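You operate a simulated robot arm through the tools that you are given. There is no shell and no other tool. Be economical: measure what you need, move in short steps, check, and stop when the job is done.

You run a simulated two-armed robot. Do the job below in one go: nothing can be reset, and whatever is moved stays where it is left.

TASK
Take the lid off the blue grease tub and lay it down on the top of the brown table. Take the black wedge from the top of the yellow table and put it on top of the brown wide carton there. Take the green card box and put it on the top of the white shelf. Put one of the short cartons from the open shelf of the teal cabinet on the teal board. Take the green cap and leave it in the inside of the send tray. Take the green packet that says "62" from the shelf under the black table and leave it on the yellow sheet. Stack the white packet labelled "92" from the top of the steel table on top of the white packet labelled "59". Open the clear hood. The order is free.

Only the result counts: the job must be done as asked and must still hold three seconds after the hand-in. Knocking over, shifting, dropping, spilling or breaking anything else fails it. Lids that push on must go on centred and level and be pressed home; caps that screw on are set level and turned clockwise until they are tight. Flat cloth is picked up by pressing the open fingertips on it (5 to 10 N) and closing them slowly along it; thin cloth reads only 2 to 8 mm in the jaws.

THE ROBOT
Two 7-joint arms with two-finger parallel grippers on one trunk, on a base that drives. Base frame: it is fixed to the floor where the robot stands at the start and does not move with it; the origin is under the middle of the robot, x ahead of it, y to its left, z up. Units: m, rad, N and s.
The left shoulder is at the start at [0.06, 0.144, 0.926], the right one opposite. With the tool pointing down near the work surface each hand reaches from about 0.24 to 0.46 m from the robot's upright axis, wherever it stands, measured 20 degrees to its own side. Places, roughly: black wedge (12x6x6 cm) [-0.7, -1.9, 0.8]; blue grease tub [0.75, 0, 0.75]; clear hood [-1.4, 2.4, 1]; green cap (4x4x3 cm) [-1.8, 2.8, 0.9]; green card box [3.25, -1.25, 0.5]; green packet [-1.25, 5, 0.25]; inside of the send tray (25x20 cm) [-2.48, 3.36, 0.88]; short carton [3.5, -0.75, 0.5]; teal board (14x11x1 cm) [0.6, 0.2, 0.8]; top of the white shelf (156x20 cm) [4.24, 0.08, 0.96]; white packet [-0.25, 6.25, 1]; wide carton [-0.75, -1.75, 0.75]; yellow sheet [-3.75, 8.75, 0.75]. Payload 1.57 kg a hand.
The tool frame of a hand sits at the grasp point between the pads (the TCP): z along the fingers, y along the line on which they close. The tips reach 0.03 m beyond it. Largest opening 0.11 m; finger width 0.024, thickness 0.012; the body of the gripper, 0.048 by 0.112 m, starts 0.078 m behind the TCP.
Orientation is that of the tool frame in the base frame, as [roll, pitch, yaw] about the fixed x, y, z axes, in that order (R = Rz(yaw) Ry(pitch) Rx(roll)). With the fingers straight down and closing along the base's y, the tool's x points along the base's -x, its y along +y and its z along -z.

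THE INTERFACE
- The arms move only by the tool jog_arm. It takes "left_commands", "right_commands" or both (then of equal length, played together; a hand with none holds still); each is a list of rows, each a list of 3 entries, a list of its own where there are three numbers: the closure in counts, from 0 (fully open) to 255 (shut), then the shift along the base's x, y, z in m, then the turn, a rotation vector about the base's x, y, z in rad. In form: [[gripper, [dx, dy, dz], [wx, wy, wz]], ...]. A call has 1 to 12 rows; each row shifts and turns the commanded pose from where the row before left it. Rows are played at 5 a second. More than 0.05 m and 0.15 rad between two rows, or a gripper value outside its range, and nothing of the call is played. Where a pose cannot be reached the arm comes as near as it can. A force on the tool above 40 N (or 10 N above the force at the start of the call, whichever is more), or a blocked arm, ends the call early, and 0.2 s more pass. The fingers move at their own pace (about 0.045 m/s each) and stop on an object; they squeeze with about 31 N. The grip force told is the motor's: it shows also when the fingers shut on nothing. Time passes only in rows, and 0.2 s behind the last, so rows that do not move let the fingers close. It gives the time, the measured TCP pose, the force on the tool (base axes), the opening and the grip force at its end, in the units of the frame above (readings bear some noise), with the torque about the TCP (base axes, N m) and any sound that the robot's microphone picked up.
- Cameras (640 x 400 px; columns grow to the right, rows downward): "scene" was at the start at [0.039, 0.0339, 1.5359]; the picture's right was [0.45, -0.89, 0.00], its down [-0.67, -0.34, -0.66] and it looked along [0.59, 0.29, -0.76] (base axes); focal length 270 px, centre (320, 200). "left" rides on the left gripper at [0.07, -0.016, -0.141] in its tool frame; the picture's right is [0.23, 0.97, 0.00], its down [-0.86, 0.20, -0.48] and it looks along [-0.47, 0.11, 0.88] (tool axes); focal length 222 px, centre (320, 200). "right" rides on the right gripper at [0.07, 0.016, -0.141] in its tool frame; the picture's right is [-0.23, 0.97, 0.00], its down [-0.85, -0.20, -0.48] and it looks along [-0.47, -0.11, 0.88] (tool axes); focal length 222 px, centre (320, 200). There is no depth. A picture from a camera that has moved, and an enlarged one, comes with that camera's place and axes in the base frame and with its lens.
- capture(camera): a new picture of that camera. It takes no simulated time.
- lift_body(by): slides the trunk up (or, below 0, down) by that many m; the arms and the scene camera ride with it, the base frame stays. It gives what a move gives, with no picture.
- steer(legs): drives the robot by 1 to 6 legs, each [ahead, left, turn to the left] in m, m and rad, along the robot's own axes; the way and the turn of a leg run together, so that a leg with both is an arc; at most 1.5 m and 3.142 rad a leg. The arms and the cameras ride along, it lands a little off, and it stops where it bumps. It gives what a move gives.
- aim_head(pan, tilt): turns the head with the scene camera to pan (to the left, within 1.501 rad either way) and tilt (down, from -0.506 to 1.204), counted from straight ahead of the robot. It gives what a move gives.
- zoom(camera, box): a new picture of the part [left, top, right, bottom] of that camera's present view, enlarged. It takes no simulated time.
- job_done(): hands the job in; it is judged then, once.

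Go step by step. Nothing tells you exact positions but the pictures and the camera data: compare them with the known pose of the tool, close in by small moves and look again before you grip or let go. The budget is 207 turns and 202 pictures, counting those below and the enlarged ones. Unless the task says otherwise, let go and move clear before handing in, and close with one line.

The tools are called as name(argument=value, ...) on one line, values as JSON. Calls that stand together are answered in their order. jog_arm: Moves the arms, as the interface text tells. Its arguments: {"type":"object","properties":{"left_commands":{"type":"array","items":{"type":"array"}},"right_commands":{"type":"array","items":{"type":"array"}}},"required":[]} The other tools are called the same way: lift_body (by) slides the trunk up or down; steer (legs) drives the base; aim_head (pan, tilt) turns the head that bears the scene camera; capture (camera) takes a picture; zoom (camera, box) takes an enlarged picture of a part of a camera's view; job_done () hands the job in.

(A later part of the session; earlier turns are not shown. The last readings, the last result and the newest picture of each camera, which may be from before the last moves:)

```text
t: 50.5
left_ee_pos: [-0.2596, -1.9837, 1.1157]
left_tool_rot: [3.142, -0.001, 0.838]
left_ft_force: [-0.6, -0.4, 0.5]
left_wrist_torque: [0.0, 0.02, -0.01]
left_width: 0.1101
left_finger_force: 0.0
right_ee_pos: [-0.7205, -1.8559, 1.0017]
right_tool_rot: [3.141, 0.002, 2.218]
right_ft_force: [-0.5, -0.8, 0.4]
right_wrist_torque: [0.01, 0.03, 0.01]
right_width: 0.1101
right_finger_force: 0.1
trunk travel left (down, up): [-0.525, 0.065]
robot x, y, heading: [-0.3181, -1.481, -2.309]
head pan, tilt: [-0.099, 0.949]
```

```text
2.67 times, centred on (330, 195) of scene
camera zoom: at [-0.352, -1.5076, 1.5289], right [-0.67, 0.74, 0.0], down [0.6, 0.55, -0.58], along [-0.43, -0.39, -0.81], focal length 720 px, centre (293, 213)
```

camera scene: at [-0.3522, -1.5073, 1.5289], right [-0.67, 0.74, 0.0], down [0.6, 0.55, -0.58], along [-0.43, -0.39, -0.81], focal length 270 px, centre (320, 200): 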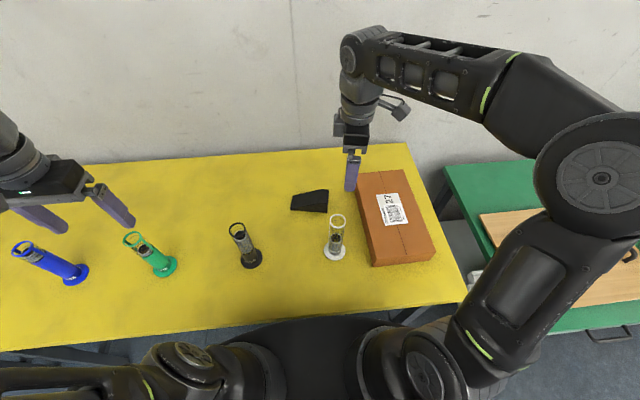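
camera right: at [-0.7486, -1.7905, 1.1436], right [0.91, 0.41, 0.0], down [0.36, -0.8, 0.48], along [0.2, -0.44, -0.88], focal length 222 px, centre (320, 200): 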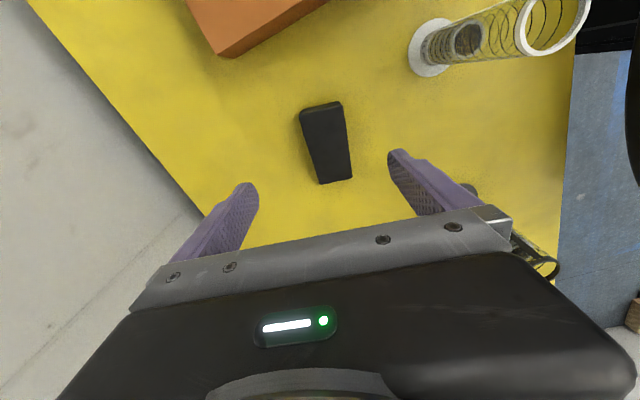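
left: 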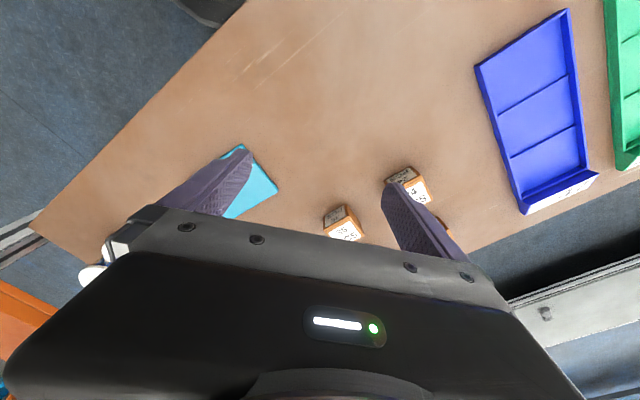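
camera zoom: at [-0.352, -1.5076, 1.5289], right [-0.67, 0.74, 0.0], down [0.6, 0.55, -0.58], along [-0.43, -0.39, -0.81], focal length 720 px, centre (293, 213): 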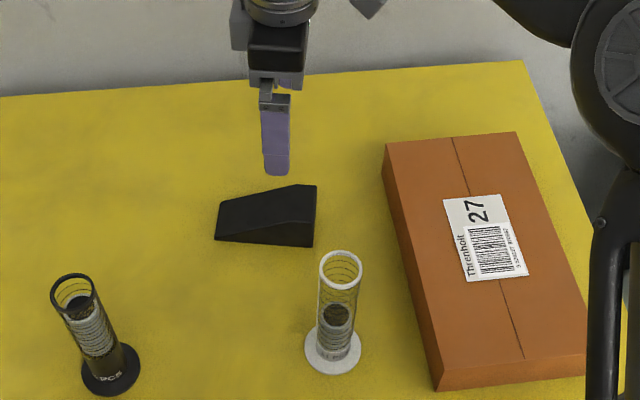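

Right camera puts the wedge centre near (-0.704, -1.871). I shift about 1 cm and descend to just above it for another look.

jog_arm(right_commands=[[0, [0.009, -0.004, -0.03], [0, 0, 0]], [0, [0, 0, -0.04], [0, 0, 0]], [0, [0, 0, -0.03], [0, 0, 0]], [0, [0, 0, 0], [0, 0, 0]]])

capture(camera="right")

zoom(camera="scene", box=[250, 120, 410, 270])

```text
t: 51.5
left_ee_pos: [-0.2596, -1.9834, 1.1164]
left_tool_rot: [-3.141, 0.001, 0.838]
left_ft_force: [0.8, 0.4, -0.1]
left_wrist_torque: [0.02, 0.02, 0.02]
left_width: 0.1101
left_finger_force: 0.1
right_ee_pos: [-0.7127, -1.861, 0.9033]
right_tool_rot: [3.139, 0.004, 2.218]
right_ft_force: [-0.4, 0.1, 0.1]
right_wrist_torque: [-0.01, 0.0, -0.03]
right_width: 0.1101
right_finger_force: 0.2
trunk travel left (down, up): [-0.525, 0.065]
robot x, y, heading: [-0.3136, -1.4789, -2.303]
head pan, tilt: [-0.099, 0.949]
```

```text
169 pictures are left
camera right: at [-0.7396, -1.7937, 1.0446], right [0.91, 0.41, 0.0], down [0.36, -0.8, 0.48], along [0.2, -0.44, -0.88], focal length 222 px, centre (320, 200)
```

right: 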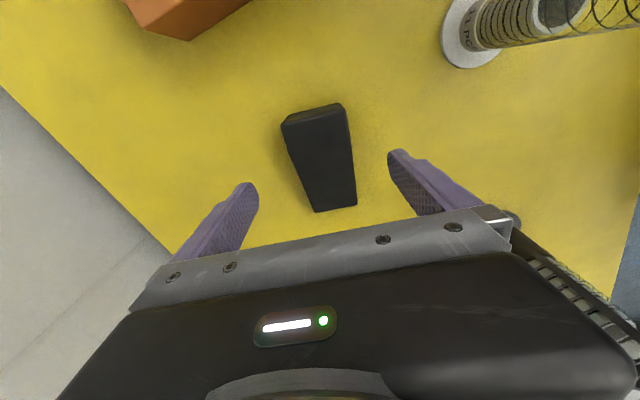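

```text
2.67 times, centred on (330, 195) of scene
camera zoom: at [-0.3521, -1.5072, 1.5289], right [-0.67, 0.74, 0.0], down [0.6, 0.55, -0.58], along [-0.43, -0.39, -0.81], focal length 720 px, centre (293, 213)
```

zoom: 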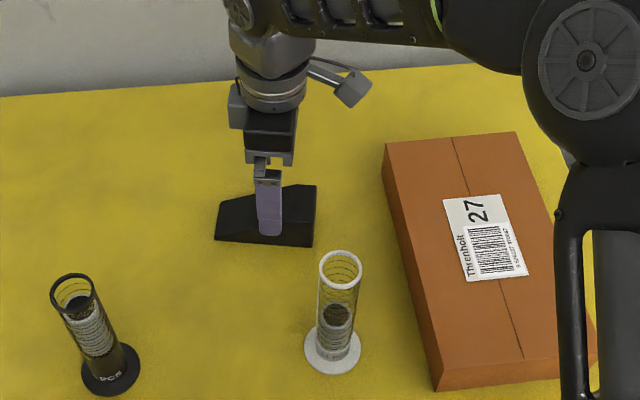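

Nearly centred; a few mm adjustment then descend around the wedge and close.

jog_arm(right_commands=[[0, [0.003, 0.008, -0.02], [0, 0, 0]], [0, [0, 0, -0.03], [0, 0, 0]], [0, [0, 0, -0.028], [0, 0, 0]], [0, [0, 0, 0], [0, 0, 0]]])

capture(camera="right")

```text
t: 52.5
left_ee_pos: [-0.2576, -1.9821, 1.118]
left_tool_rot: [3.142, 0.003, 0.836]
left_ft_force: [-0.2, 0.1, -0.1]
left_wrist_torque: [0.0, -0.01, -0.06]
left_width: 0.1102
left_finger_force: 0.1
right_ee_pos: [-0.7091, -1.8524, 0.8308]
right_tool_rot: [-3.139, 0.005, 2.218]
right_ft_force: [-3.3, 3.9, 33.0]
right_wrist_torque: [1.59, -1.24, 0.34]
right_width: 0.1101
right_finger_force: 0.0
trunk travel left (down, up): [-0.525, 0.065]
robot x, y, heading: [-0.3191, -1.483, -2.304]
head pan, tilt: [-0.099, 0.949]
```

```text
167 pictures are left
camera right: at [-0.7365, -1.7856, 0.9714], right [0.91, 0.41, 0.0], down [0.36, -0.8, 0.48], along [0.19, -0.44, -0.88], focal length 222 px, centre (320, 200)
```

right: 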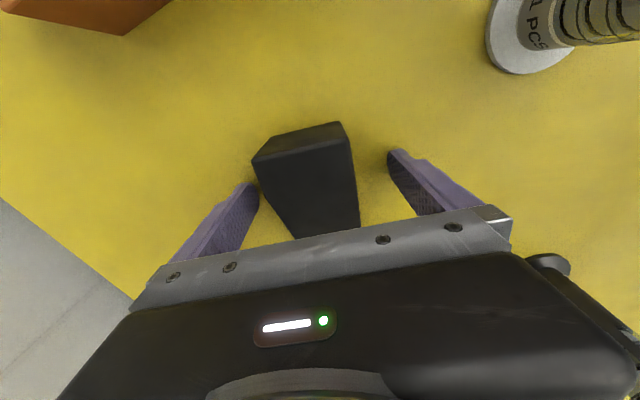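

Finger tips touched the table (so the top is near 0.80). I raise 6 mm, shift 7 mm toward the far side, and look.

jog_arm(right_commands=[[0, [0, 0, 0.006], [0, 0, 0]], [0, [-0.006, -0.0035, 0], [0, 0, 0]], [0, [0, 0, 0], [0, 0, 0]]])

capture(camera="right")

```text
t: 53.3
left_ee_pos: [-0.2592, -1.9833, 1.1159]
left_tool_rot: [-3.14, -0.001, 0.836]
left_ft_force: [1.4, 0.8, -0.6]
left_wrist_torque: [0.01, -0.02, 0.02]
left_width: 0.1101
left_finger_force: 0.0
right_ee_pos: [-0.7147, -1.8565, 0.8315]
right_tool_rot: [3.141, 0.001, 2.217]
right_ft_force: [-0.1, -0.8, 0.2]
right_wrist_torque: [0.0, 0.02, -0.04]
right_width: 0.11
right_finger_force: 0.1
trunk travel left (down, up): [-0.525, 0.065]
robot x, y, heading: [-0.3127, -1.48, -2.304]
head pan, tilt: [-0.099, 0.949]
```

```text
166 pictures are left
camera right: at [-0.7427, -1.7897, 0.9736], right [0.91, 0.41, 0.0], down [0.36, -0.8, 0.48], along [0.2, -0.44, -0.88], focal length 222 px, centre (320, 200)
```

right: 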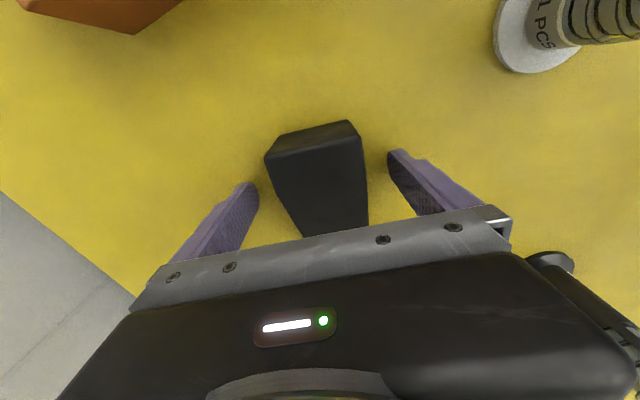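

Centred now. Close on the wedge.

jog_arm(right_commands=[[60, [0, 0, 0.002], [0, 0, 0]], [120, [0, 0, 0], [0, 0, 0]], [180, [0, 0, 0], [0, 0, 0]], [255, [0, 0, 0], [0, 0, 0]], [255, [0, 0, 0], [0, 0, 0]], [255, [0, 0, 0], [0, 0, 0]]])

jog_arm(right_commands=[[255, [0, 0, 0.02], [0, 0, 0]], [255, [0, 0, 0.04], [0, 0, 0]], [255, [0, 0, 0.04], [0, 0, 0]], [255, [0, 0, 0.04], [0, 0, 0]], [255, [0, 0, 0], [0, 0, 0]]])

capture(camera="scene")

capture(camera="right")

```text
t: 54.7
left_ee_pos: [-0.2594, -1.9845, 1.1152]
left_tool_rot: [3.142, 0.0, 0.837]
left_ft_force: [0.1, -0.4, 0.7]
left_wrist_torque: [0.0, 0.0, 0.02]
left_width: 0.1099
left_finger_force: 0.1
right_ee_pos: [-0.7138, -1.8561, 0.8343]
right_tool_rot: [3.139, 0.005, 2.218]
right_ft_force: [1.2, 0.6, 1.0]
right_wrist_torque: [-0.01, 0.02, 0.0]
right_width: 0.0558
right_finger_force: 30.8
trunk travel left (down, up): [-0.525, 0.065]
robot x, y, heading: [-0.3194, -1.4794, -2.3]
head pan, tilt: [-0.099, 0.949]
```

```text
t: 55.9
left_ee_pos: [-0.2589, -1.9851, 1.1166]
left_tool_rot: [-3.14, -0.001, 0.838]
left_ft_force: [-0.6, -0.5, -1.0]
left_wrist_torque: [0.02, 0.02, 0.0]
left_width: 0.1102
left_finger_force: 0.0
right_ee_pos: [-0.7151, -1.8579, 0.974]
right_tool_rot: [3.139, 0.003, 2.219]
right_ft_force: [0.2, 0.3, -2.1]
right_wrist_torque: [0.02, -0.02, -0.02]
right_width: 0.0556
right_finger_force: 30.6
trunk travel left (down, up): [-0.525, 0.065]
robot x, y, heading: [-0.3163, -1.4788, -2.303]
head pan, tilt: [-0.099, 0.949]
```

```text
165 pictures are left
camera scene: at [-0.3525, -1.5077, 1.5288], right [-0.67, 0.74, 0.0], down [0.6, 0.55, -0.58], along [-0.43, -0.39, -0.81], focal length 270 px, centre (320, 200)
```

scene: 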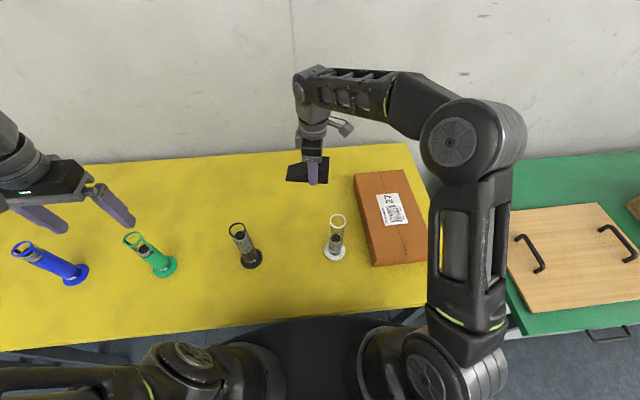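

```text
164 pictures are left
camera right: at [-0.7429, -1.7916, 1.1165], right [0.91, 0.41, 0.0], down [0.36, -0.8, 0.48], along [0.2, -0.44, -0.88], focal length 222 px, centre (320, 200)
```

right: 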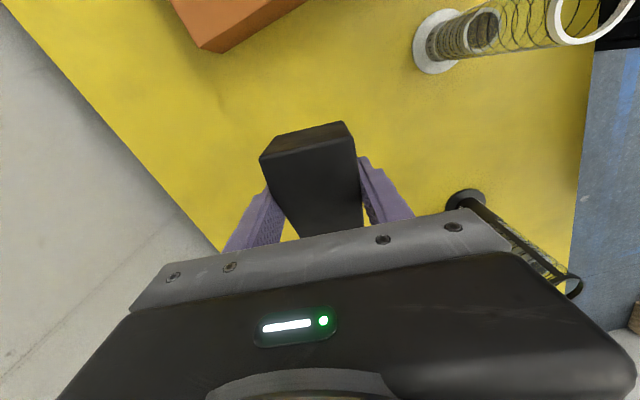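

The wedge is held. The carton top is about 18×30 cm centred near (-0.82, -1.635); I carry the wedge there at a safe height.

jog_arm(right_commands=[[255, [0, 0, 0.03], [0, 0, 0]], [255, [-0.018, 0.037, 0], [0, 0, 0]], [255, [-0.018, 0.037, 0], [0, 0, 0]], [255, [-0.018, 0.037, 0], [0, 0, 0]], [255, [-0.018, 0.037, 0], [0, 0, 0]], [255, [-0.018, 0.037, 0], [0, 0, 0]], [255, [-0.015, 0.037, 0], [0, 0, 0]], [255, [0, 0, -0.04], [0, 0, 0]], [255, [0, 0, -0.03], [0, 0, 0]], [255, [0, 0, 0], [0, 0, 0]]])

zoom(camera="scene", box=[280, 120, 480, 280])

capture(camera="right")

```text
t: 58.1
left_ee_pos: [-0.2588, -1.9828, 1.1157]
left_tool_rot: [3.141, 0.0, 0.837]
left_ft_force: [0.5, -0.9, -0.3]
left_wrist_torque: [-0.02, 0.02, 0.01]
left_width: 0.11
left_finger_force: 0.0
right_ee_pos: [-0.8199, -1.6358, 0.9324]
right_tool_rot: [3.139, 0.003, 2.219]
right_ft_force: [0.6, 0.1, -2.3]
right_wrist_torque: [-0.01, 0.02, 0.02]
right_width: 0.0558
right_finger_force: 31.0
trunk travel left (down, up): [-0.525, 0.065]
robot x, y, heading: [-0.3165, -1.4785, -2.305]
head pan, tilt: [-0.099, 0.949]
```

```text
2.50 times, centred on (380, 200) of scene
camera zoom: at [-0.3523, -1.5074, 1.5289], right [-0.67, 0.74, 0.0], down [0.6, 0.55, -0.58], along [-0.43, -0.39, -0.81], focal length 675 px, centre (170, 200)
```

zoom: 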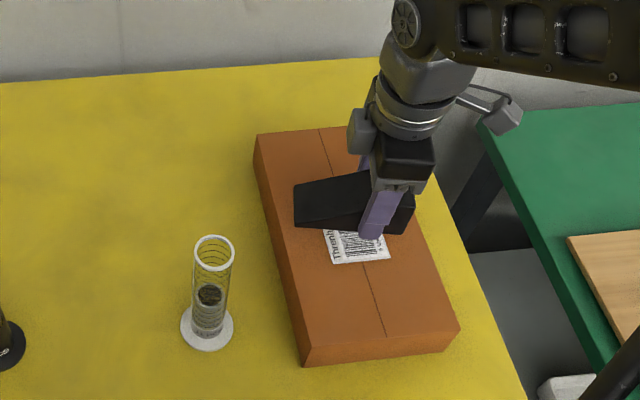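

```text
162 pictures are left
camera right: at [-0.8475, -1.569, 1.0748], right [0.91, 0.41, 0.0], down [0.36, -0.8, 0.48], along [0.2, -0.44, -0.88], focal length 222 px, centre (320, 200)
```

right: 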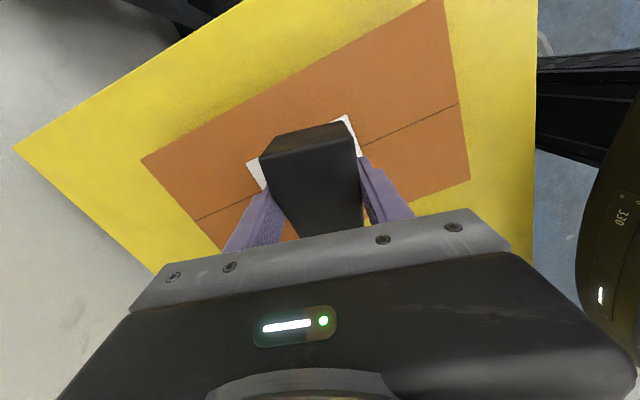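

Well placed over the carton. Lower until contact.

jog_arm(right_commands=[[255, [0, 0, -0.02], [0, 0, 0]], [255, [0, 0, -0.01], [0, 0, 0]], [255, [0, 0, -0.005], [0, 0, 0]], [255, [0, 0, -0.004], [0, 0, 0]], [255, [0, 0, -0.004], [0, 0, 0]], [255, [0, 0, -0.004], [0, 0, 0]], [255, [0, 0, -0.004], [0, 0, 0]], [255, [0, 0, -0.004], [0, 0, 0]]])

```text
t: 59.5
left_ee_pos: [-0.2578, -1.9834, 1.1163]
left_tool_rot: [-3.139, 0.001, 0.838]
left_ft_force: [-0.4, 0.5, 0.9]
left_wrist_torque: [0.01, 0.0, -0.01]
left_width: 0.1102
left_finger_force: 0.0
right_ee_pos: [-0.8202, -1.6336, 0.8949]
right_tool_rot: [-3.135, 0.001, 2.219]
right_ft_force: [5.6, 6.3, 23.2]
right_wrist_torque: [0.48, -0.8, 0.07]
right_width: 0.0559
right_finger_force: 30.7
trunk travel left (down, up): [-0.525, 0.065]
robot x, y, heading: [-0.3184, -1.4804, -2.302]
head pan, tilt: [-0.099, 0.949]
stopped in row 6 (right hand): the force on the tool passed its limit at 46 N (the readings are from after the stop); the commanded pose is now the measured one
```

Contact. Relieve, release and lift straight up.

jog_arm(right_commands=[[255, [0, 0, 0.001], [0, 0, 0]], [200, [0, 0, 0], [0, 0, 0]], [130, [0, 0, 0], [0, 0, 0]], [60, [0, 0, 0], [0, 0, 0]], [0, [0, 0, 0], [0, 0, 0]], [0, [0, 0, 0], [0, 0, 0]], [0, [0, 0, 0.03], [0, 0, 0]], [0, [0, 0, 0.045], [0, 0, 0]], [0, [0, 0, 0.045], [0, 0, 0]], [0, [0, 0, 0.03], [0, 0, 0]], [0, [0, 0, 0], [0, 0, 0]]])

zoom(camera="scene", box=[200, 120, 480, 280])

```text
t: 61.9
left_ee_pos: [-0.2588, -1.984, 1.1157]
left_tool_rot: [-3.141, 0.001, 0.84]
left_ft_force: [-0.6, 0.2, 0.6]
left_wrist_torque: [0.01, -0.02, -0.03]
left_width: 0.11
left_finger_force: 0.2
right_ee_pos: [-0.8223, -1.637, 1.0429]
right_tool_rot: [-3.137, 0.004, 2.216]
right_ft_force: [0.5, 0.3, 0.0]
right_wrist_torque: [-0.02, 0.0, -0.03]
right_width: 0.1101
right_finger_force: 0.1
trunk travel left (down, up): [-0.525, 0.065]
robot x, y, heading: [-0.3177, -1.4786, -2.304]
head pan, tilt: [-0.099, 0.949]
```

```text
2.29 times, centred on (340, 200) of scene
camera zoom: at [-0.3523, -1.5073, 1.5289], right [-0.67, 0.74, 0.0], down [0.6, 0.55, -0.58], along [-0.43, -0.39, -0.81], focal length 617 px, centre (274, 200)
```

zoom: 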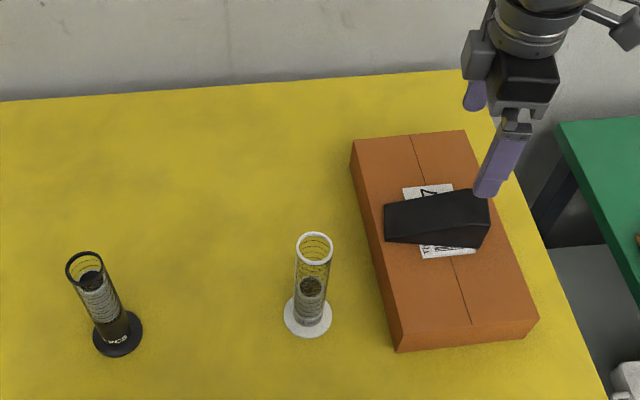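

The wedge rests on the carton, all cylinders stand. I retract and unturn the hand, then back off and head to the teal cabinet area.

jog_arm(right_commands=[[0, [0.01, 0.01, 0.01], [0, 0, -0.138]], [0, [0.013, 0.014, 0.01], [0, 0, -0.138]], [0, [0.013, 0.014, 0], [0, 0, -0.138]], [0, [0.013, 0.014, 0], [0, 0, -0.138]], [0, [0.013, 0.014, 0], [0, 0, -0.138]], [0, [0.013, 0.014, 0], [0, 0, -0.138]], [0, [0.013, 0.014, 0], [0, 0, -0.138]], [0, [0.013, 0.014, 0], [0, 0, -0.138]], [0, [0.013, 0.014, 0], [0, 0, -0.138]], [0, [0.013, 0.014, 0], [0, 0, -0.138]]])

steer(legs=[[-0.5, 0, 0], [0, 0, 2.33], [1.0, 0, 0]])

aim_head(pan=0.1, tilt=0.35)

capture(camera="scene")

```text
t: 64.0
left_ee_pos: [-0.259, -1.9833, 1.116]
left_tool_rot: [-3.141, -0.001, 0.839]
left_ft_force: [-0.9, -0.2, 0.1]
left_wrist_torque: [-0.02, 0.04, -0.01]
left_width: 0.1097
left_finger_force: 0.0
right_ee_pos: [-0.6944, -1.4973, 1.0644]
right_tool_rot: [-3.136, 0.005, 0.835]
right_ft_force: [0.4, -0.5, -0.3]
right_wrist_torque: [-0.04, -0.01, 0.02]
right_width: 0.1101
right_finger_force: 0.0
trunk travel left (down, up): [-0.525, 0.065]
robot x, y, heading: [-0.3164, -1.4802, -2.305]
head pan, tilt: [-0.099, 0.949]
```

```text
t: 77.3
left_ee_pos: [1.2778, -0.5966, 1.1162]
left_tool_rot: [3.14, 0.0, -3.027]
left_ft_force: [-0.1, 0.7, 0.0]
left_wrist_torque: [0.0, 0.0, -0.01]
left_width: 0.11
left_finger_force: 0.1
right_ee_pos: [1.2828, -1.2491, 1.0641]
right_tool_rot: [-3.136, 0.002, -3.028]
right_ft_force: [-0.3, 0.0, -0.9]
right_wrist_torque: [-0.01, 0.01, -0.01]
right_width: 0.1101
right_finger_force: 0.0
trunk travel left (down, up): [-0.525, 0.065]
robot x, y, heading: [0.9857, -1.0114, 0.114]
head pan, tilt: [-0.099, 0.949]
```

```text
t: 78.3
left_ee_pos: [1.2778, -0.5955, 1.1165]
left_tool_rot: [3.141, 0.001, -3.028]
left_ft_force: [0.0, 0.0, 0.5]
left_wrist_torque: [-0.01, 0.01, 0.03]
left_width: 0.11
left_finger_force: 0.1
right_ee_pos: [1.2822, -1.2483, 1.0649]
right_tool_rot: [-3.137, 0.002, -3.029]
right_ft_force: [-0.6, -0.5, 0.8]
right_wrist_torque: [0.02, 0.01, 0.01]
right_width: 0.1102
right_finger_force: 0.1
trunk travel left (down, up): [-0.525, 0.065]
robot x, y, heading: [0.987, -1.0102, 0.117]
head pan, tilt: [0.099, 0.351]
```

```text
160 pictures are left
camera scene: at [1.0473, -0.9978, 1.58], right [0.21, -0.98, 0.0], down [-0.34, -0.07, -0.94], along [0.92, 0.2, -0.34], focal length 270 px, centre (320, 200)
```

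scene: 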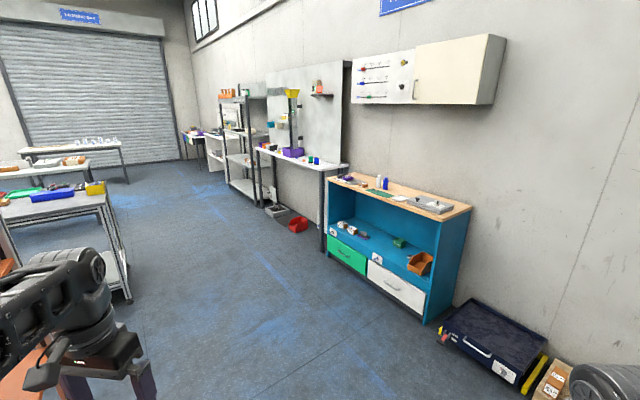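

zoom(camera="scene", box=[240, 130, 480, 320])

```text
2.11 times, centred on (360, 225) of scene
camera zoom: at [1.0473, -0.9978, 1.58], right [0.21, -0.98, 0.0], down [-0.34, -0.07, -0.94], along [0.92, 0.2, -0.34], focal length 569 px, centre (236, 147)
```

zoom: 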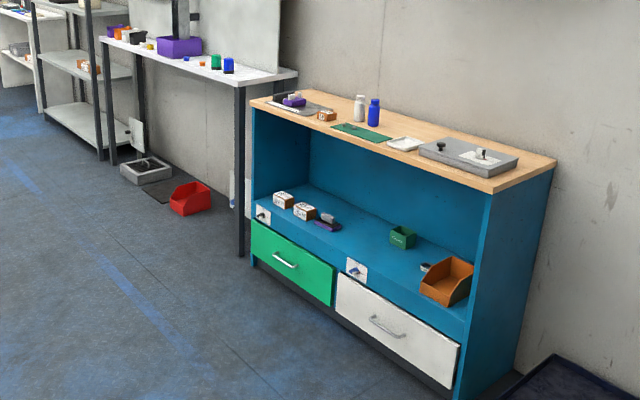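

I see the teal cabinet's open shelf with two small labelled cartons at left and an open green box in the middle; the cabinet faces me at about heading -0.72. I drive in front of it.

steer(legs=[[0, 0, 0.278], [1.48, 0, 0], [0, 0, -1.115]])

aim_head(pan=0.0, tilt=0.75)

capture(camera="scene")

```text
t: 89.4
left_ee_pos: [2.8625, -0.4101, 1.1164]
left_tool_rot: [3.141, 0.001, 2.4]
left_ft_force: [0.7, 0.3, 1.2]
left_wrist_torque: [0.0, -0.02, -0.01]
left_width: 0.1099
left_finger_force: 0.1
right_ee_pos: [2.3735, -0.8429, 1.0615]
right_tool_rot: [-3.137, 0.004, 2.4]
right_ft_force: [-0.1, 0.4, 0.3]
right_wrist_torque: [0.0, -0.01, -0.01]
right_width: 0.1101
right_finger_force: 0.1
trunk travel left (down, up): [-0.525, 0.065]
robot x, y, heading: [2.357, -0.466, -0.74]
head pan, tilt: [0.099, 0.351]
```

```text
t: 90.2
left_ee_pos: [2.8618, -0.4104, 1.116]
left_tool_rot: [3.141, 0.001, 2.401]
left_ft_force: [0.4, 0.5, -0.4]
left_wrist_torque: [-0.02, -0.01, 0.0]
left_width: 0.1099
left_finger_force: 0.0
right_ee_pos: [2.3737, -0.8427, 1.063]
right_tool_rot: [-3.137, 0.003, 2.4]
right_ft_force: [-0.7, 0.5, -0.6]
right_wrist_torque: [-0.01, -0.03, 0.01]
right_width: 0.1102
right_finger_force: 0.1
trunk travel left (down, up): [-0.525, 0.065]
robot x, y, heading: [2.3541, -0.4655, -0.74]
head pan, tilt: [0.0, 0.75]
```

```text
158 pictures are left
camera scene: at [2.3957, -0.5015, 1.5445], right [-0.68, -0.74, 0.0], down [-0.5, 0.46, -0.73], along [0.54, -0.49, -0.68], focal length 270 px, centre (320, 200)
```

scene: 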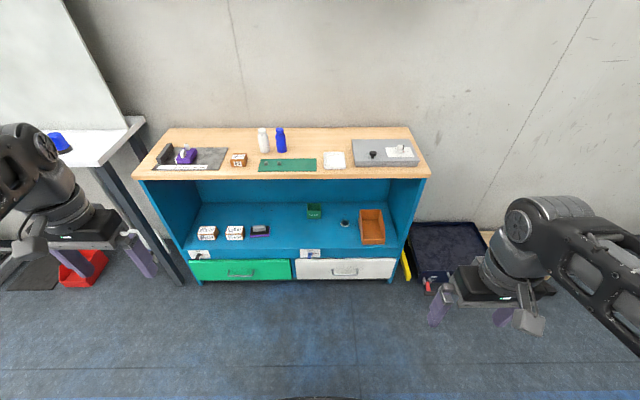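

Aligned. I lower the trunk so the camera and arms come to the open shelf's level.

lift_body(by=-0.4)

aim_head(pan=0.0, tilt=0.55)

capture(camera="scene")

zoom(camera="scene", box=[170, 140, 420, 300])

```text
t: 94.1
left_ee_pos: [2.8609, -0.411, 0.7155]
left_tool_rot: [-3.14, 0.0, 2.401]
left_ft_force: [0.3, -0.3, -0.6]
left_wrist_torque: [-0.02, 0.0, 0.02]
left_width: 0.1102
left_finger_force: 0.0
right_ee_pos: [2.3717, -0.842, 0.6632]
right_tool_rot: [-3.136, 0.003, 2.401]
right_ft_force: [1.1, 0.5, -0.9]
right_wrist_torque: [-0.01, 0.03, 0.0]
right_width: 0.11
right_finger_force: 0.0
trunk travel left (down, up): [-0.125, 0.465]
robot x, y, heading: [2.3565, -0.466, -0.741]
head pan, tilt: [0.0, 0.75]
```

```text
t: 94.8
left_ee_pos: [2.8603, -0.4106, 0.7155]
left_tool_rot: [3.141, 0.001, 2.399]
left_ft_force: [-0.2, 0.3, -1.2]
left_wrist_torque: [0.01, 0.0, 0.0]
left_width: 0.1098
left_finger_force: 0.1
right_ee_pos: [2.3728, -0.8422, 0.6641]
right_tool_rot: [-3.137, 0.003, 2.4]
right_ft_force: [-0.1, 0.0, -0.8]
right_wrist_torque: [0.03, -0.03, -0.02]
right_width: 0.1103
right_finger_force: 0.0
trunk travel left (down, up): [-0.125, 0.465]
robot x, y, heading: [2.3557, -0.4658, -0.74]
head pan, tilt: [0.0, 0.55]
```

```text
157 pictures are left
camera scene: at [2.4007, -0.5061, 1.1617], right [-0.68, -0.74, 0.0], down [-0.39, 0.35, -0.85], along [0.63, -0.58, -0.52], focal length 270 px, centre (320, 200)
```

scene: 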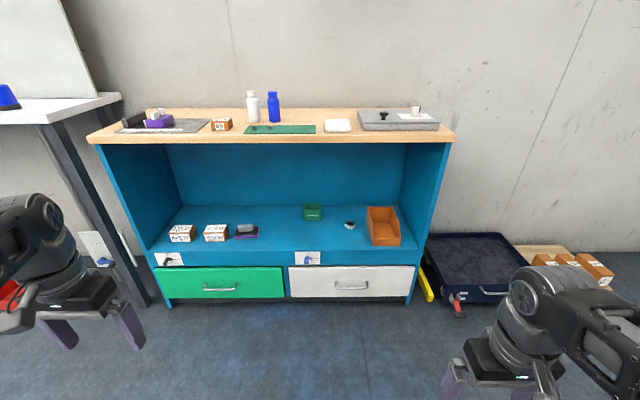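

```text
2.50 times, centred on (295, 220) of scene
camera zoom: at [2.4007, -0.5061, 1.1617], right [-0.68, -0.74, 0.0], down [-0.39, 0.35, -0.85], along [0.63, -0.58, -0.52], focal length 675 px, centre (382, 150)
```

zoom: 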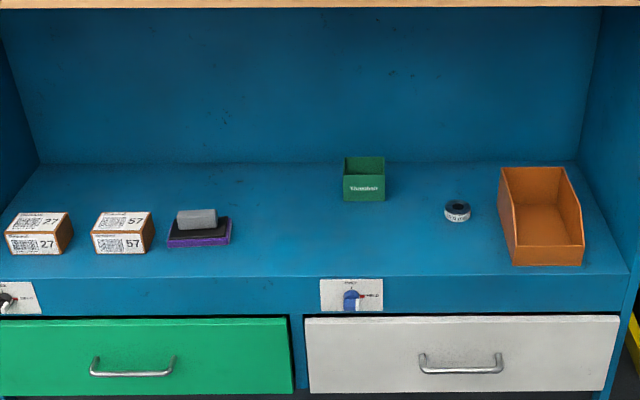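

The shelf surface is near z 0.385; green box about (3.25,-1.24), cartons "27" and "57" to the left. I move closer and tilt both hands about 45° forward while outside the cabinet.

steer(legs=[[0, 0.11, 0], [0.3, 0, 0]])

jog_arm(right_commands=[[0, [0, 0, 0], [-0.094, -0.103, 0]], [0, [0, 0, 0], [-0.094, -0.103, 0]], [0, [0, 0, 0], [-0.094, -0.103, 0]], [0, [0, 0, 0], [-0.094, -0.103, 0]], [0, [0, 0, 0], [-0.094, -0.103, 0]], [0, [0, 0, 0], [-0.094, -0.103, 0]], [0, [0, 0, 0], [0, 0, 0]]], left_commands=[[0, [0, 0, 0], [-0.094, -0.103, 0]], [0, [0, 0, 0], [-0.094, -0.103, 0]], [0, [0, 0, 0], [-0.094, -0.103, 0]], [0, [0, 0, 0], [-0.094, -0.103, 0]], [0, [0, 0, 0], [-0.094, -0.103, 0]], [0, [0, 0, 0], [-0.094, -0.103, 0]], [0, [0, 0, 0], [0, 0, 0]]])

capture(camera="scene")

capture(camera="right")

```text
t: 97.6
left_ee_pos: [3.1563, -0.5292, 0.7171]
left_tool_rot: [3.14, -0.001, 2.402]
left_ft_force: [-0.1, -0.1, -0.4]
left_wrist_torque: [0.0, -0.05, 0.0]
left_width: 0.1102
left_finger_force: 0.1
right_ee_pos: [2.6687, -0.9619, 0.6625]
right_tool_rot: [-3.137, 0.003, 2.402]
right_ft_force: [0.0, -0.4, 0.1]
right_wrist_torque: [0.03, 0.0, -0.03]
right_width: 0.1098
right_finger_force: 0.0
trunk travel left (down, up): [-0.125, 0.465]
robot x, y, heading: [2.6495, -0.5905, -0.736]
head pan, tilt: [0.0, 0.55]
```

```text
t: 99.2
left_ee_pos: [3.157, -0.5289, 0.7152]
left_tool_rot: [-3.14, 0.839, 2.402]
left_ft_force: [-0.1, -0.8, -0.5]
left_wrist_torque: [0.01, -0.01, -0.01]
left_width: 0.11
left_finger_force: 0.0
right_ee_pos: [2.6675, -1.0033, 0.7432]
right_tool_rot: [-3.135, 0.839, 2.405]
right_ft_force: [-0.2, -0.3, 0.3]
right_wrist_torque: [0.01, 0.0, 0.01]
right_width: 0.11
right_finger_force: 0.1
right hand out of reach, approached as far as the arm can: row 3, 4, 5, 6
trunk travel left (down, up): [-0.125, 0.465]
robot x, y, heading: [2.6525, -0.582, -0.739]
head pan, tilt: [0.0, 0.55]
```

```text
155 pictures are left
camera scene: at [2.6951, -0.6259, 1.1618], right [-0.67, -0.74, 0.0], down [-0.39, 0.35, -0.85], along [0.63, -0.57, -0.52], focal length 270 px, centre (320, 200)
```

scene: 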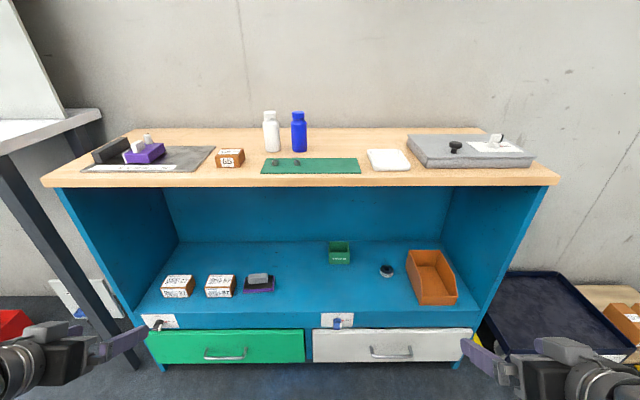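

```text
154 pictures are left
camera right: at [2.5686, -0.8885, 0.7856], right [0.77, 0.62, 0.17], down [0.03, -0.29, 0.96], along [0.64, -0.73, -0.24], focal length 222 px, centre (320, 200)
```

right: 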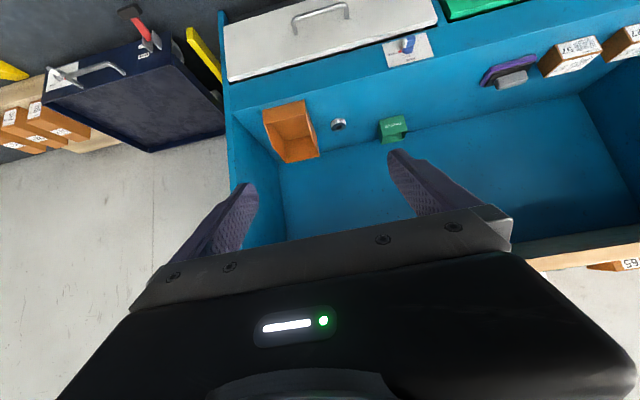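

zoom(camera="scene", box=[300, 220, 400, 290])

zoom(camera="scene", box=[140, 250, 300, 340])

```text
5.71 times, centred on (350, 255) of scene
camera zoom: at [2.6951, -0.6259, 1.1618], right [-0.67, -0.74, 0.0], down [-0.39, 0.35, -0.85], along [0.63, -0.57, -0.52], focal length 1543 px, centre (149, -114)
```

zoom: 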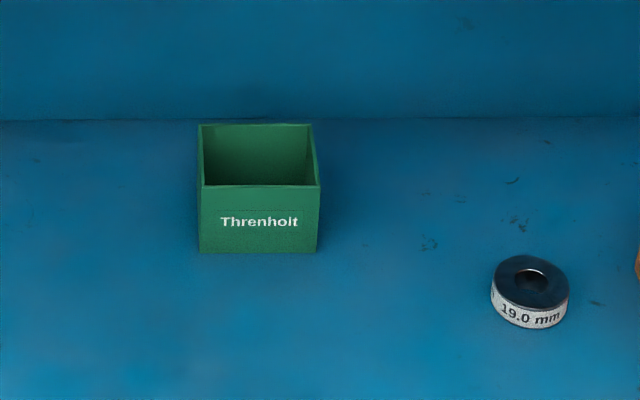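

```text
4.00 times, centred on (220, 295) of scene
camera zoom: at [2.6951, -0.6259, 1.1618], right [-0.67, -0.74, 0.0], down [-0.39, 0.35, -0.85], along [0.63, -0.57, -0.52], focal length 1080 px, centre (720, -180)
```

zoom: 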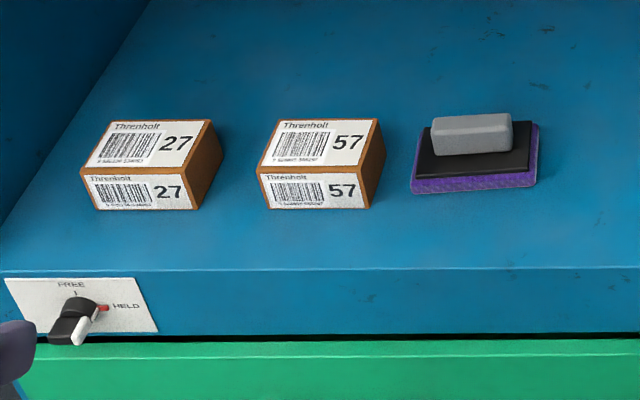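

The green box is about 8.3×7×6.5 cm centred near (3.255,-1.2375), aligned with the cabinet. I go 0.15 ahead and align the right hand laterally with it.

steer(legs=[[0.15, 0, 0]])

jog_arm(right_commands=[[0, [0.025, 0.0275, -0.03], [0, 0, 0]], [0, [0.025, 0.0275, -0.03], [0, 0, 0]], [0, [0.025, 0.0275, -0.03], [0, 0, 0]], [0, [0.025, 0.0275, -0.03], [0, 0, 0]], [0, [0.025, 0.0275, -0.03], [0, 0, 0]], [0, [0.025, 0.0275, -0.03], [0, 0, 0]], [0, [0, 0, 0], [0, 0, 0]]])

capture(camera="scene")

capture(camera="right")

```text
t: 100.6
left_ee_pos: [3.2675, -0.6301, 0.7163]
left_tool_rot: [-3.14, 0.839, 2.404]
left_ft_force: [0.8, -0.1, 0.5]
left_wrist_torque: [0.01, -0.01, 0.0]
left_width: 0.1102
left_finger_force: 0.0
right_ee_pos: [2.7796, -1.1059, 0.7426]
right_tool_rot: [-3.136, 0.837, 2.4]
right_ft_force: [0.0, -0.3, -0.4]
right_wrist_torque: [-0.01, 0.01, -0.02]
right_width: 0.1101
right_finger_force: 0.0
trunk travel left (down, up): [-0.125, 0.465]
robot x, y, heading: [2.7622, -0.688, -0.742]
head pan, tilt: [0.0, 0.55]
```

```text
t: 102.2
left_ee_pos: [3.2672, -0.6306, 0.716]
left_tool_rot: [-3.14, 0.837, 2.401]
left_ft_force: [-0.5, 0.0, 0.1]
left_wrist_torque: [0.0, 0.01, 0.0]
left_width: 0.1099
left_finger_force: 0.0
right_ee_pos: [2.9681, -0.9834, 0.7103]
right_tool_rot: [-3.139, 0.837, 2.402]
right_ft_force: [-0.5, 0.6, 0.8]
right_wrist_torque: [-0.01, -0.02, 0.02]
right_width: 0.1101
right_finger_force: 0.0
right hand out of reach, approached as far as the arm can: row 1, 2, 3, 4, 5, 6
trunk travel left (down, up): [-0.125, 0.465]
robot x, y, heading: [2.7622, -0.686, -0.747]
head pan, tilt: [0.0, 0.55]
```

```text
151 pictures are left
camera scene: at [2.8065, -0.7275, 1.1618], right [-0.67, -0.74, 0.0], down [-0.39, 0.35, -0.85], along [0.63, -0.58, -0.52], focal length 270 px, centre (320, 200)
```

scene: 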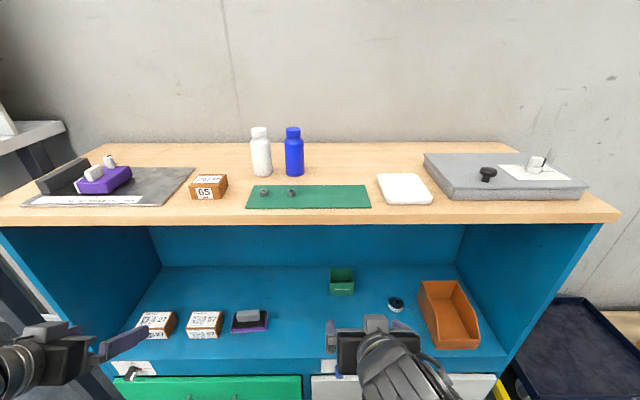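

```text
150 pictures are left
camera right: at [2.8689, -0.8674, 0.7532], right [0.77, 0.61, 0.16], down [0.03, -0.29, 0.96], along [0.63, -0.73, -0.24], focal length 222 px, centre (320, 200)
```

right: 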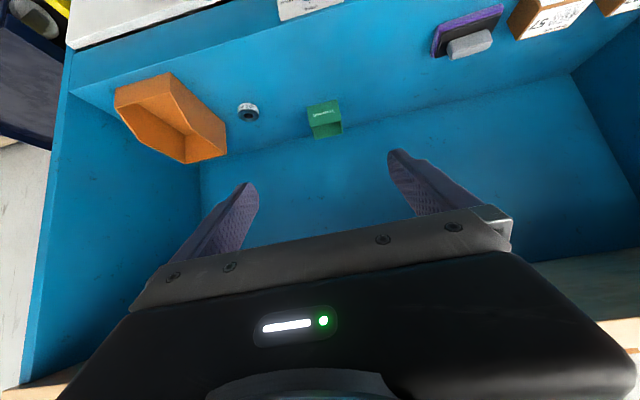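

The hand had been limited by nearness to the body; going forward frees it. I lower while advancing into the opening, staying above the box, then check.

jog_arm(right_commands=[[0, [0.015, -0.0135, -0.043], [0, 0, 0]], [0, [0.015, -0.0135, -0.043], [0, 0, 0]], [0, [0.015, -0.0135, -0.043], [0, 0, 0]], [0, [0.015, -0.0135, -0.04], [0, 0, 0]], [0, [0.026, -0.0235, 0], [0, 0, 0]], [0, [0.026, -0.0235, 0], [0, 0, 0]], [0, [0.026, -0.0235, 0], [0, 0, 0]], [0, [0.026, -0.0235, 0], [0, 0, 0]], [0, [0.026, -0.0235, 0], [0, 0, 0]], [0, [0, 0, 0], [0, 0, 0]]])

capture(camera="scene")

capture(camera="right")

```text
t: 104.4
left_ee_pos: [3.2684, -0.6313, 0.7162]
left_tool_rot: [-3.14, 0.838, 2.4]
left_ft_force: [-0.3, 0.0, 0.3]
left_wrist_torque: [0.01, 0.0, 0.01]
left_width: 0.1101
left_finger_force: 0.0
right_ee_pos: [3.1885, -1.1562, 0.5607]
right_tool_rot: [-3.134, 0.837, 2.403]
right_ft_force: [-0.3, 0.6, 0.3]
right_wrist_torque: [-0.03, 0.01, 0.02]
right_width: 0.1102
right_finger_force: 0.0
right hand out of reach, approached as far as the arm can: row 1, 2, 3
trunk travel left (down, up): [-0.125, 0.465]
robot x, y, heading: [2.7675, -0.6899, -0.74]
head pan, tilt: [0.0, 0.55]
```

```text
149 pictures are left
camera scene: at [2.8065, -0.7276, 1.1618], right [-0.67, -0.74, 0.0], down [-0.39, 0.35, -0.85], along [0.63, -0.57, -0.52], focal length 270 px, centre (320, 200)
```

scene: 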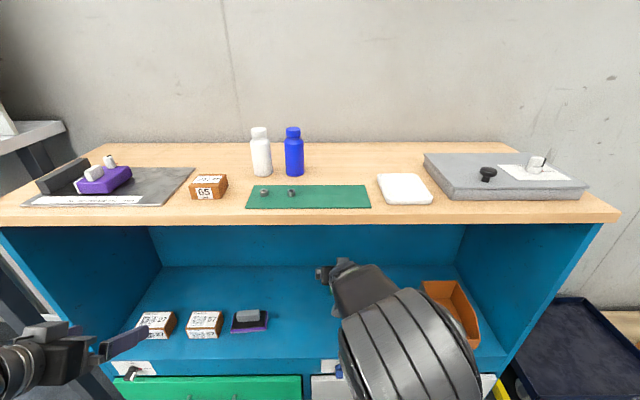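

```text
148 pictures are left
camera right: at [3.089, -1.0406, 0.6046], right [0.77, 0.61, 0.16], down [0.03, -0.29, 0.96], along [0.64, -0.73, -0.24], focal length 222 px, centre (320, 200)
```

right: 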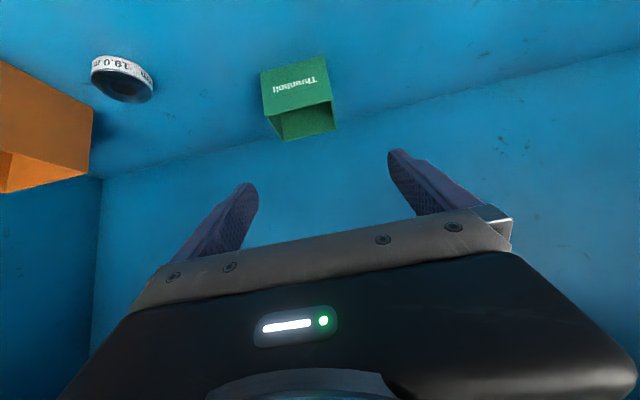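

Both cameras agree on the box. I align over it, then look before descending.

jog_arm(right_commands=[[0, [0.0225, -0.0267, -0.012], [0, 0, 0]], [0, [0.0225, -0.0267, -0.012], [0, 0, 0]], [0, [0.0225, -0.0267, -0.025], [0, 0, 0]], [0, [0, 0, -0.015], [0, 0, 0]], [0, [0, 0, 0], [0, 0, 0]]])

capture(camera="right")

```text
t: 105.6
left_ee_pos: [3.2685, -0.6311, 0.7167]
left_tool_rot: [-3.139, 0.837, 2.402]
left_ft_force: [0.5, 0.0, 0.3]
left_wrist_torque: [0.02, 0.0, -0.02]
left_width: 0.1098
left_finger_force: 0.0
right_ee_pos: [3.2467, -1.2325, 0.5014]
right_tool_rot: [-3.129, 0.817, 2.395]
right_ft_force: [0.3, 0.5, -1.0]
right_wrist_torque: [-0.02, 0.01, 0.02]
right_width: 0.1101
right_finger_force: 0.0
right hand out of reach, approached as far as the arm can: row 3, 4
trunk travel left (down, up): [-0.125, 0.465]
robot x, y, heading: [2.7633, -0.6863, -0.737]
head pan, tilt: [0.0, 0.55]
```

```text
147 pictures are left
camera right: at [3.1497, -1.1167, 0.5473], right [0.78, 0.6, 0.16], down [0.04, -0.3, 0.95], along [0.62, -0.74, -0.26], focal length 222 px, centre (320, 200)
```

right: 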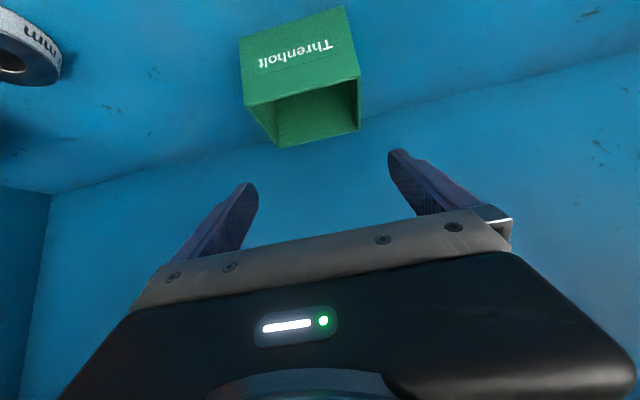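

At the arm's limit; box position confirmed. I pull the hand back 8 cm and drive 8 cm closer instead.

jog_arm(right_commands=[[0, [-0.03, 0.027, 0.005], [0, 0, 0]], [0, [-0.03, 0.027, 0.005], [0, 0, 0]], [0, [0, 0, 0], [0, 0, 0]]])

steer(legs=[[0.08, 0, 0]])

capture(camera="right")

```text
t: 106.4
left_ee_pos: [3.267, -0.6314, 0.7159]
left_tool_rot: [-3.14, 0.838, 2.403]
left_ft_force: [-0.3, 0.1, 0.2]
left_wrist_torque: [0.01, 0.03, -0.01]
left_width: 0.1098
left_finger_force: 0.0
right_ee_pos: [3.1857, -1.1781, 0.5127]
right_tool_rot: [-3.136, 0.839, 2.404]
right_ft_force: [0.3, -0.7, 0.3]
right_wrist_torque: [-0.01, 0.01, -0.01]
right_width: 0.1099
right_finger_force: 0.1
trunk travel left (down, up): [-0.125, 0.465]
robot x, y, heading: [2.7643, -0.6861, -0.736]
head pan, tilt: [0.0, 0.55]
```

```text
t: 107.5
left_ee_pos: [3.3259, -0.6841, 0.7157]
left_tool_rot: [-3.14, 0.838, 2.402]
left_ft_force: [0.1, 0.4, 0.4]
left_wrist_torque: [-0.02, -0.04, 0.0]
left_width: 0.11
left_finger_force: 0.1
right_ee_pos: [3.2458, -1.2308, 0.513]
right_tool_rot: [-3.136, 0.837, 2.403]
right_ft_force: [-0.2, 0.6, -0.1]
right_wrist_torque: [-0.04, 0.02, -0.02]
right_width: 0.1099
right_finger_force: 0.1
trunk travel left (down, up): [-0.125, 0.465]
robot x, y, heading: [2.8211, -0.7366, -0.74]
head pan, tilt: [0.0, 0.55]
```

```text
146 pictures are left
camera right: at [3.1456, -1.1155, 0.5555], right [0.77, 0.61, 0.17], down [0.03, -0.29, 0.96], along [0.64, -0.73, -0.24], focal length 222 px, centre (320, 200)
```

right: 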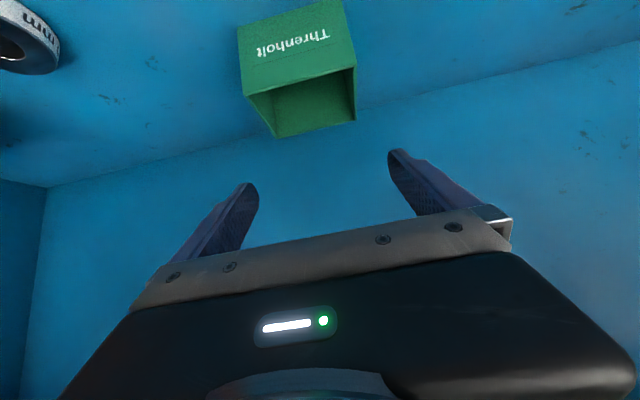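

Box centre confirmed at (3.254,-1.232). Descend around it in small steps.

jog_arm(right_commands=[[0, [0.004, 0, -0.03], [0, 0, 0]], [0, [0.003, -0.001, -0.03], [0, 0, 0]], [0, [0, 0, 0], [0, 0, 0]]])

capture(camera="right")

```text
t: 108.2
left_ee_pos: [3.3263, -0.6857, 0.7149]
left_tool_rot: [-3.139, 0.838, 2.403]
left_ft_force: [0.8, -0.6, -0.2]
left_wrist_torque: [0.01, -0.02, 0.01]
left_width: 0.1099
left_finger_force: 0.1
right_ee_pos: [3.2526, -1.2312, 0.4521]
right_tool_rot: [-3.135, 0.839, 2.404]
right_ft_force: [-1.1, -0.3, -0.2]
right_wrist_torque: [0.01, 0.03, 0.0]
right_width: 0.1102
right_finger_force: 0.0
trunk travel left (down, up): [-0.125, 0.465]
robot x, y, heading: [2.821, -0.7402, -0.745]
head pan, tilt: [0.0, 0.55]
```

```text
145 pictures are left
camera right: at [3.1528, -1.1172, 0.4955], right [0.77, 0.62, 0.17], down [0.03, -0.29, 0.96], along [0.64, -0.73, -0.24], focal length 222 px, centre (320, 200)
```

right: 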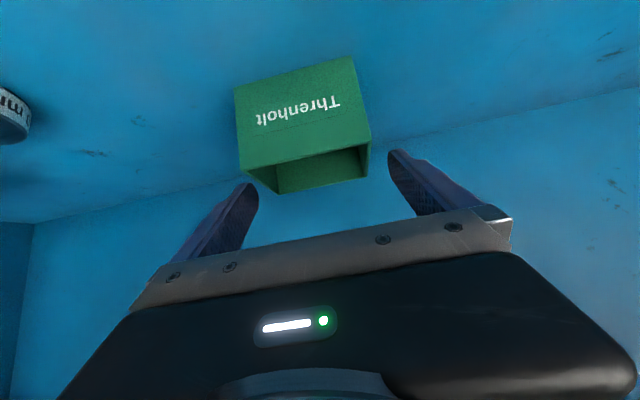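

Centred within a few mm. Lower the remaining 2.7 cm and close gently.

jog_arm(right_commands=[[0, [0, -0.001, -0.027], [0, 0, 0]], [0, [0, 0, 0], [0, 0, 0]], [60, [0, 0, 0], [0, 0, 0]], [120, [0, 0, 0], [0, 0, 0]], [150, [0, 0, 0], [0, 0, 0]], [150, [0, 0, 0], [0, 0, 0]], [150, [0, 0, 0], [0, 0, 0]]])

capture(camera="right")

```text
t: 109.8
left_ee_pos: [3.3256, -0.6851, 0.7161]
left_tool_rot: [-3.141, 0.837, 2.403]
left_ft_force: [-0.1, 0.0, -0.9]
left_wrist_torque: [0.04, 0.0, 0.03]
left_width: 0.11
left_finger_force: 0.2
right_ee_pos: [3.2523, -1.234, 0.4274]
right_tool_rot: [-3.136, 0.838, 2.403]
right_ft_force: [-0.1, -0.2, -0.3]
right_wrist_torque: [0.0, -0.01, 0.0]
right_width: 0.0809
right_finger_force: 31.5
trunk travel left (down, up): [-0.125, 0.465]
robot x, y, heading: [2.8187, -0.7435, -0.738]
head pan, tilt: [0.0, 0.55]
```

```text
144 pictures are left
camera right: at [3.1527, -1.1185, 0.4693], right [0.77, 0.61, 0.17], down [0.03, -0.29, 0.96], along [0.64, -0.73, -0.24], focal length 222 px, centre (320, 200)
```

right: 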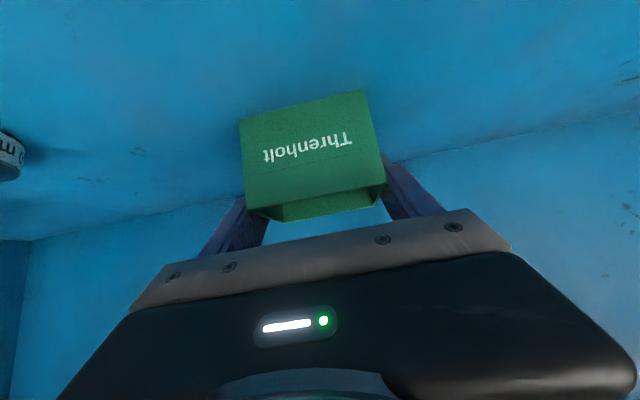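

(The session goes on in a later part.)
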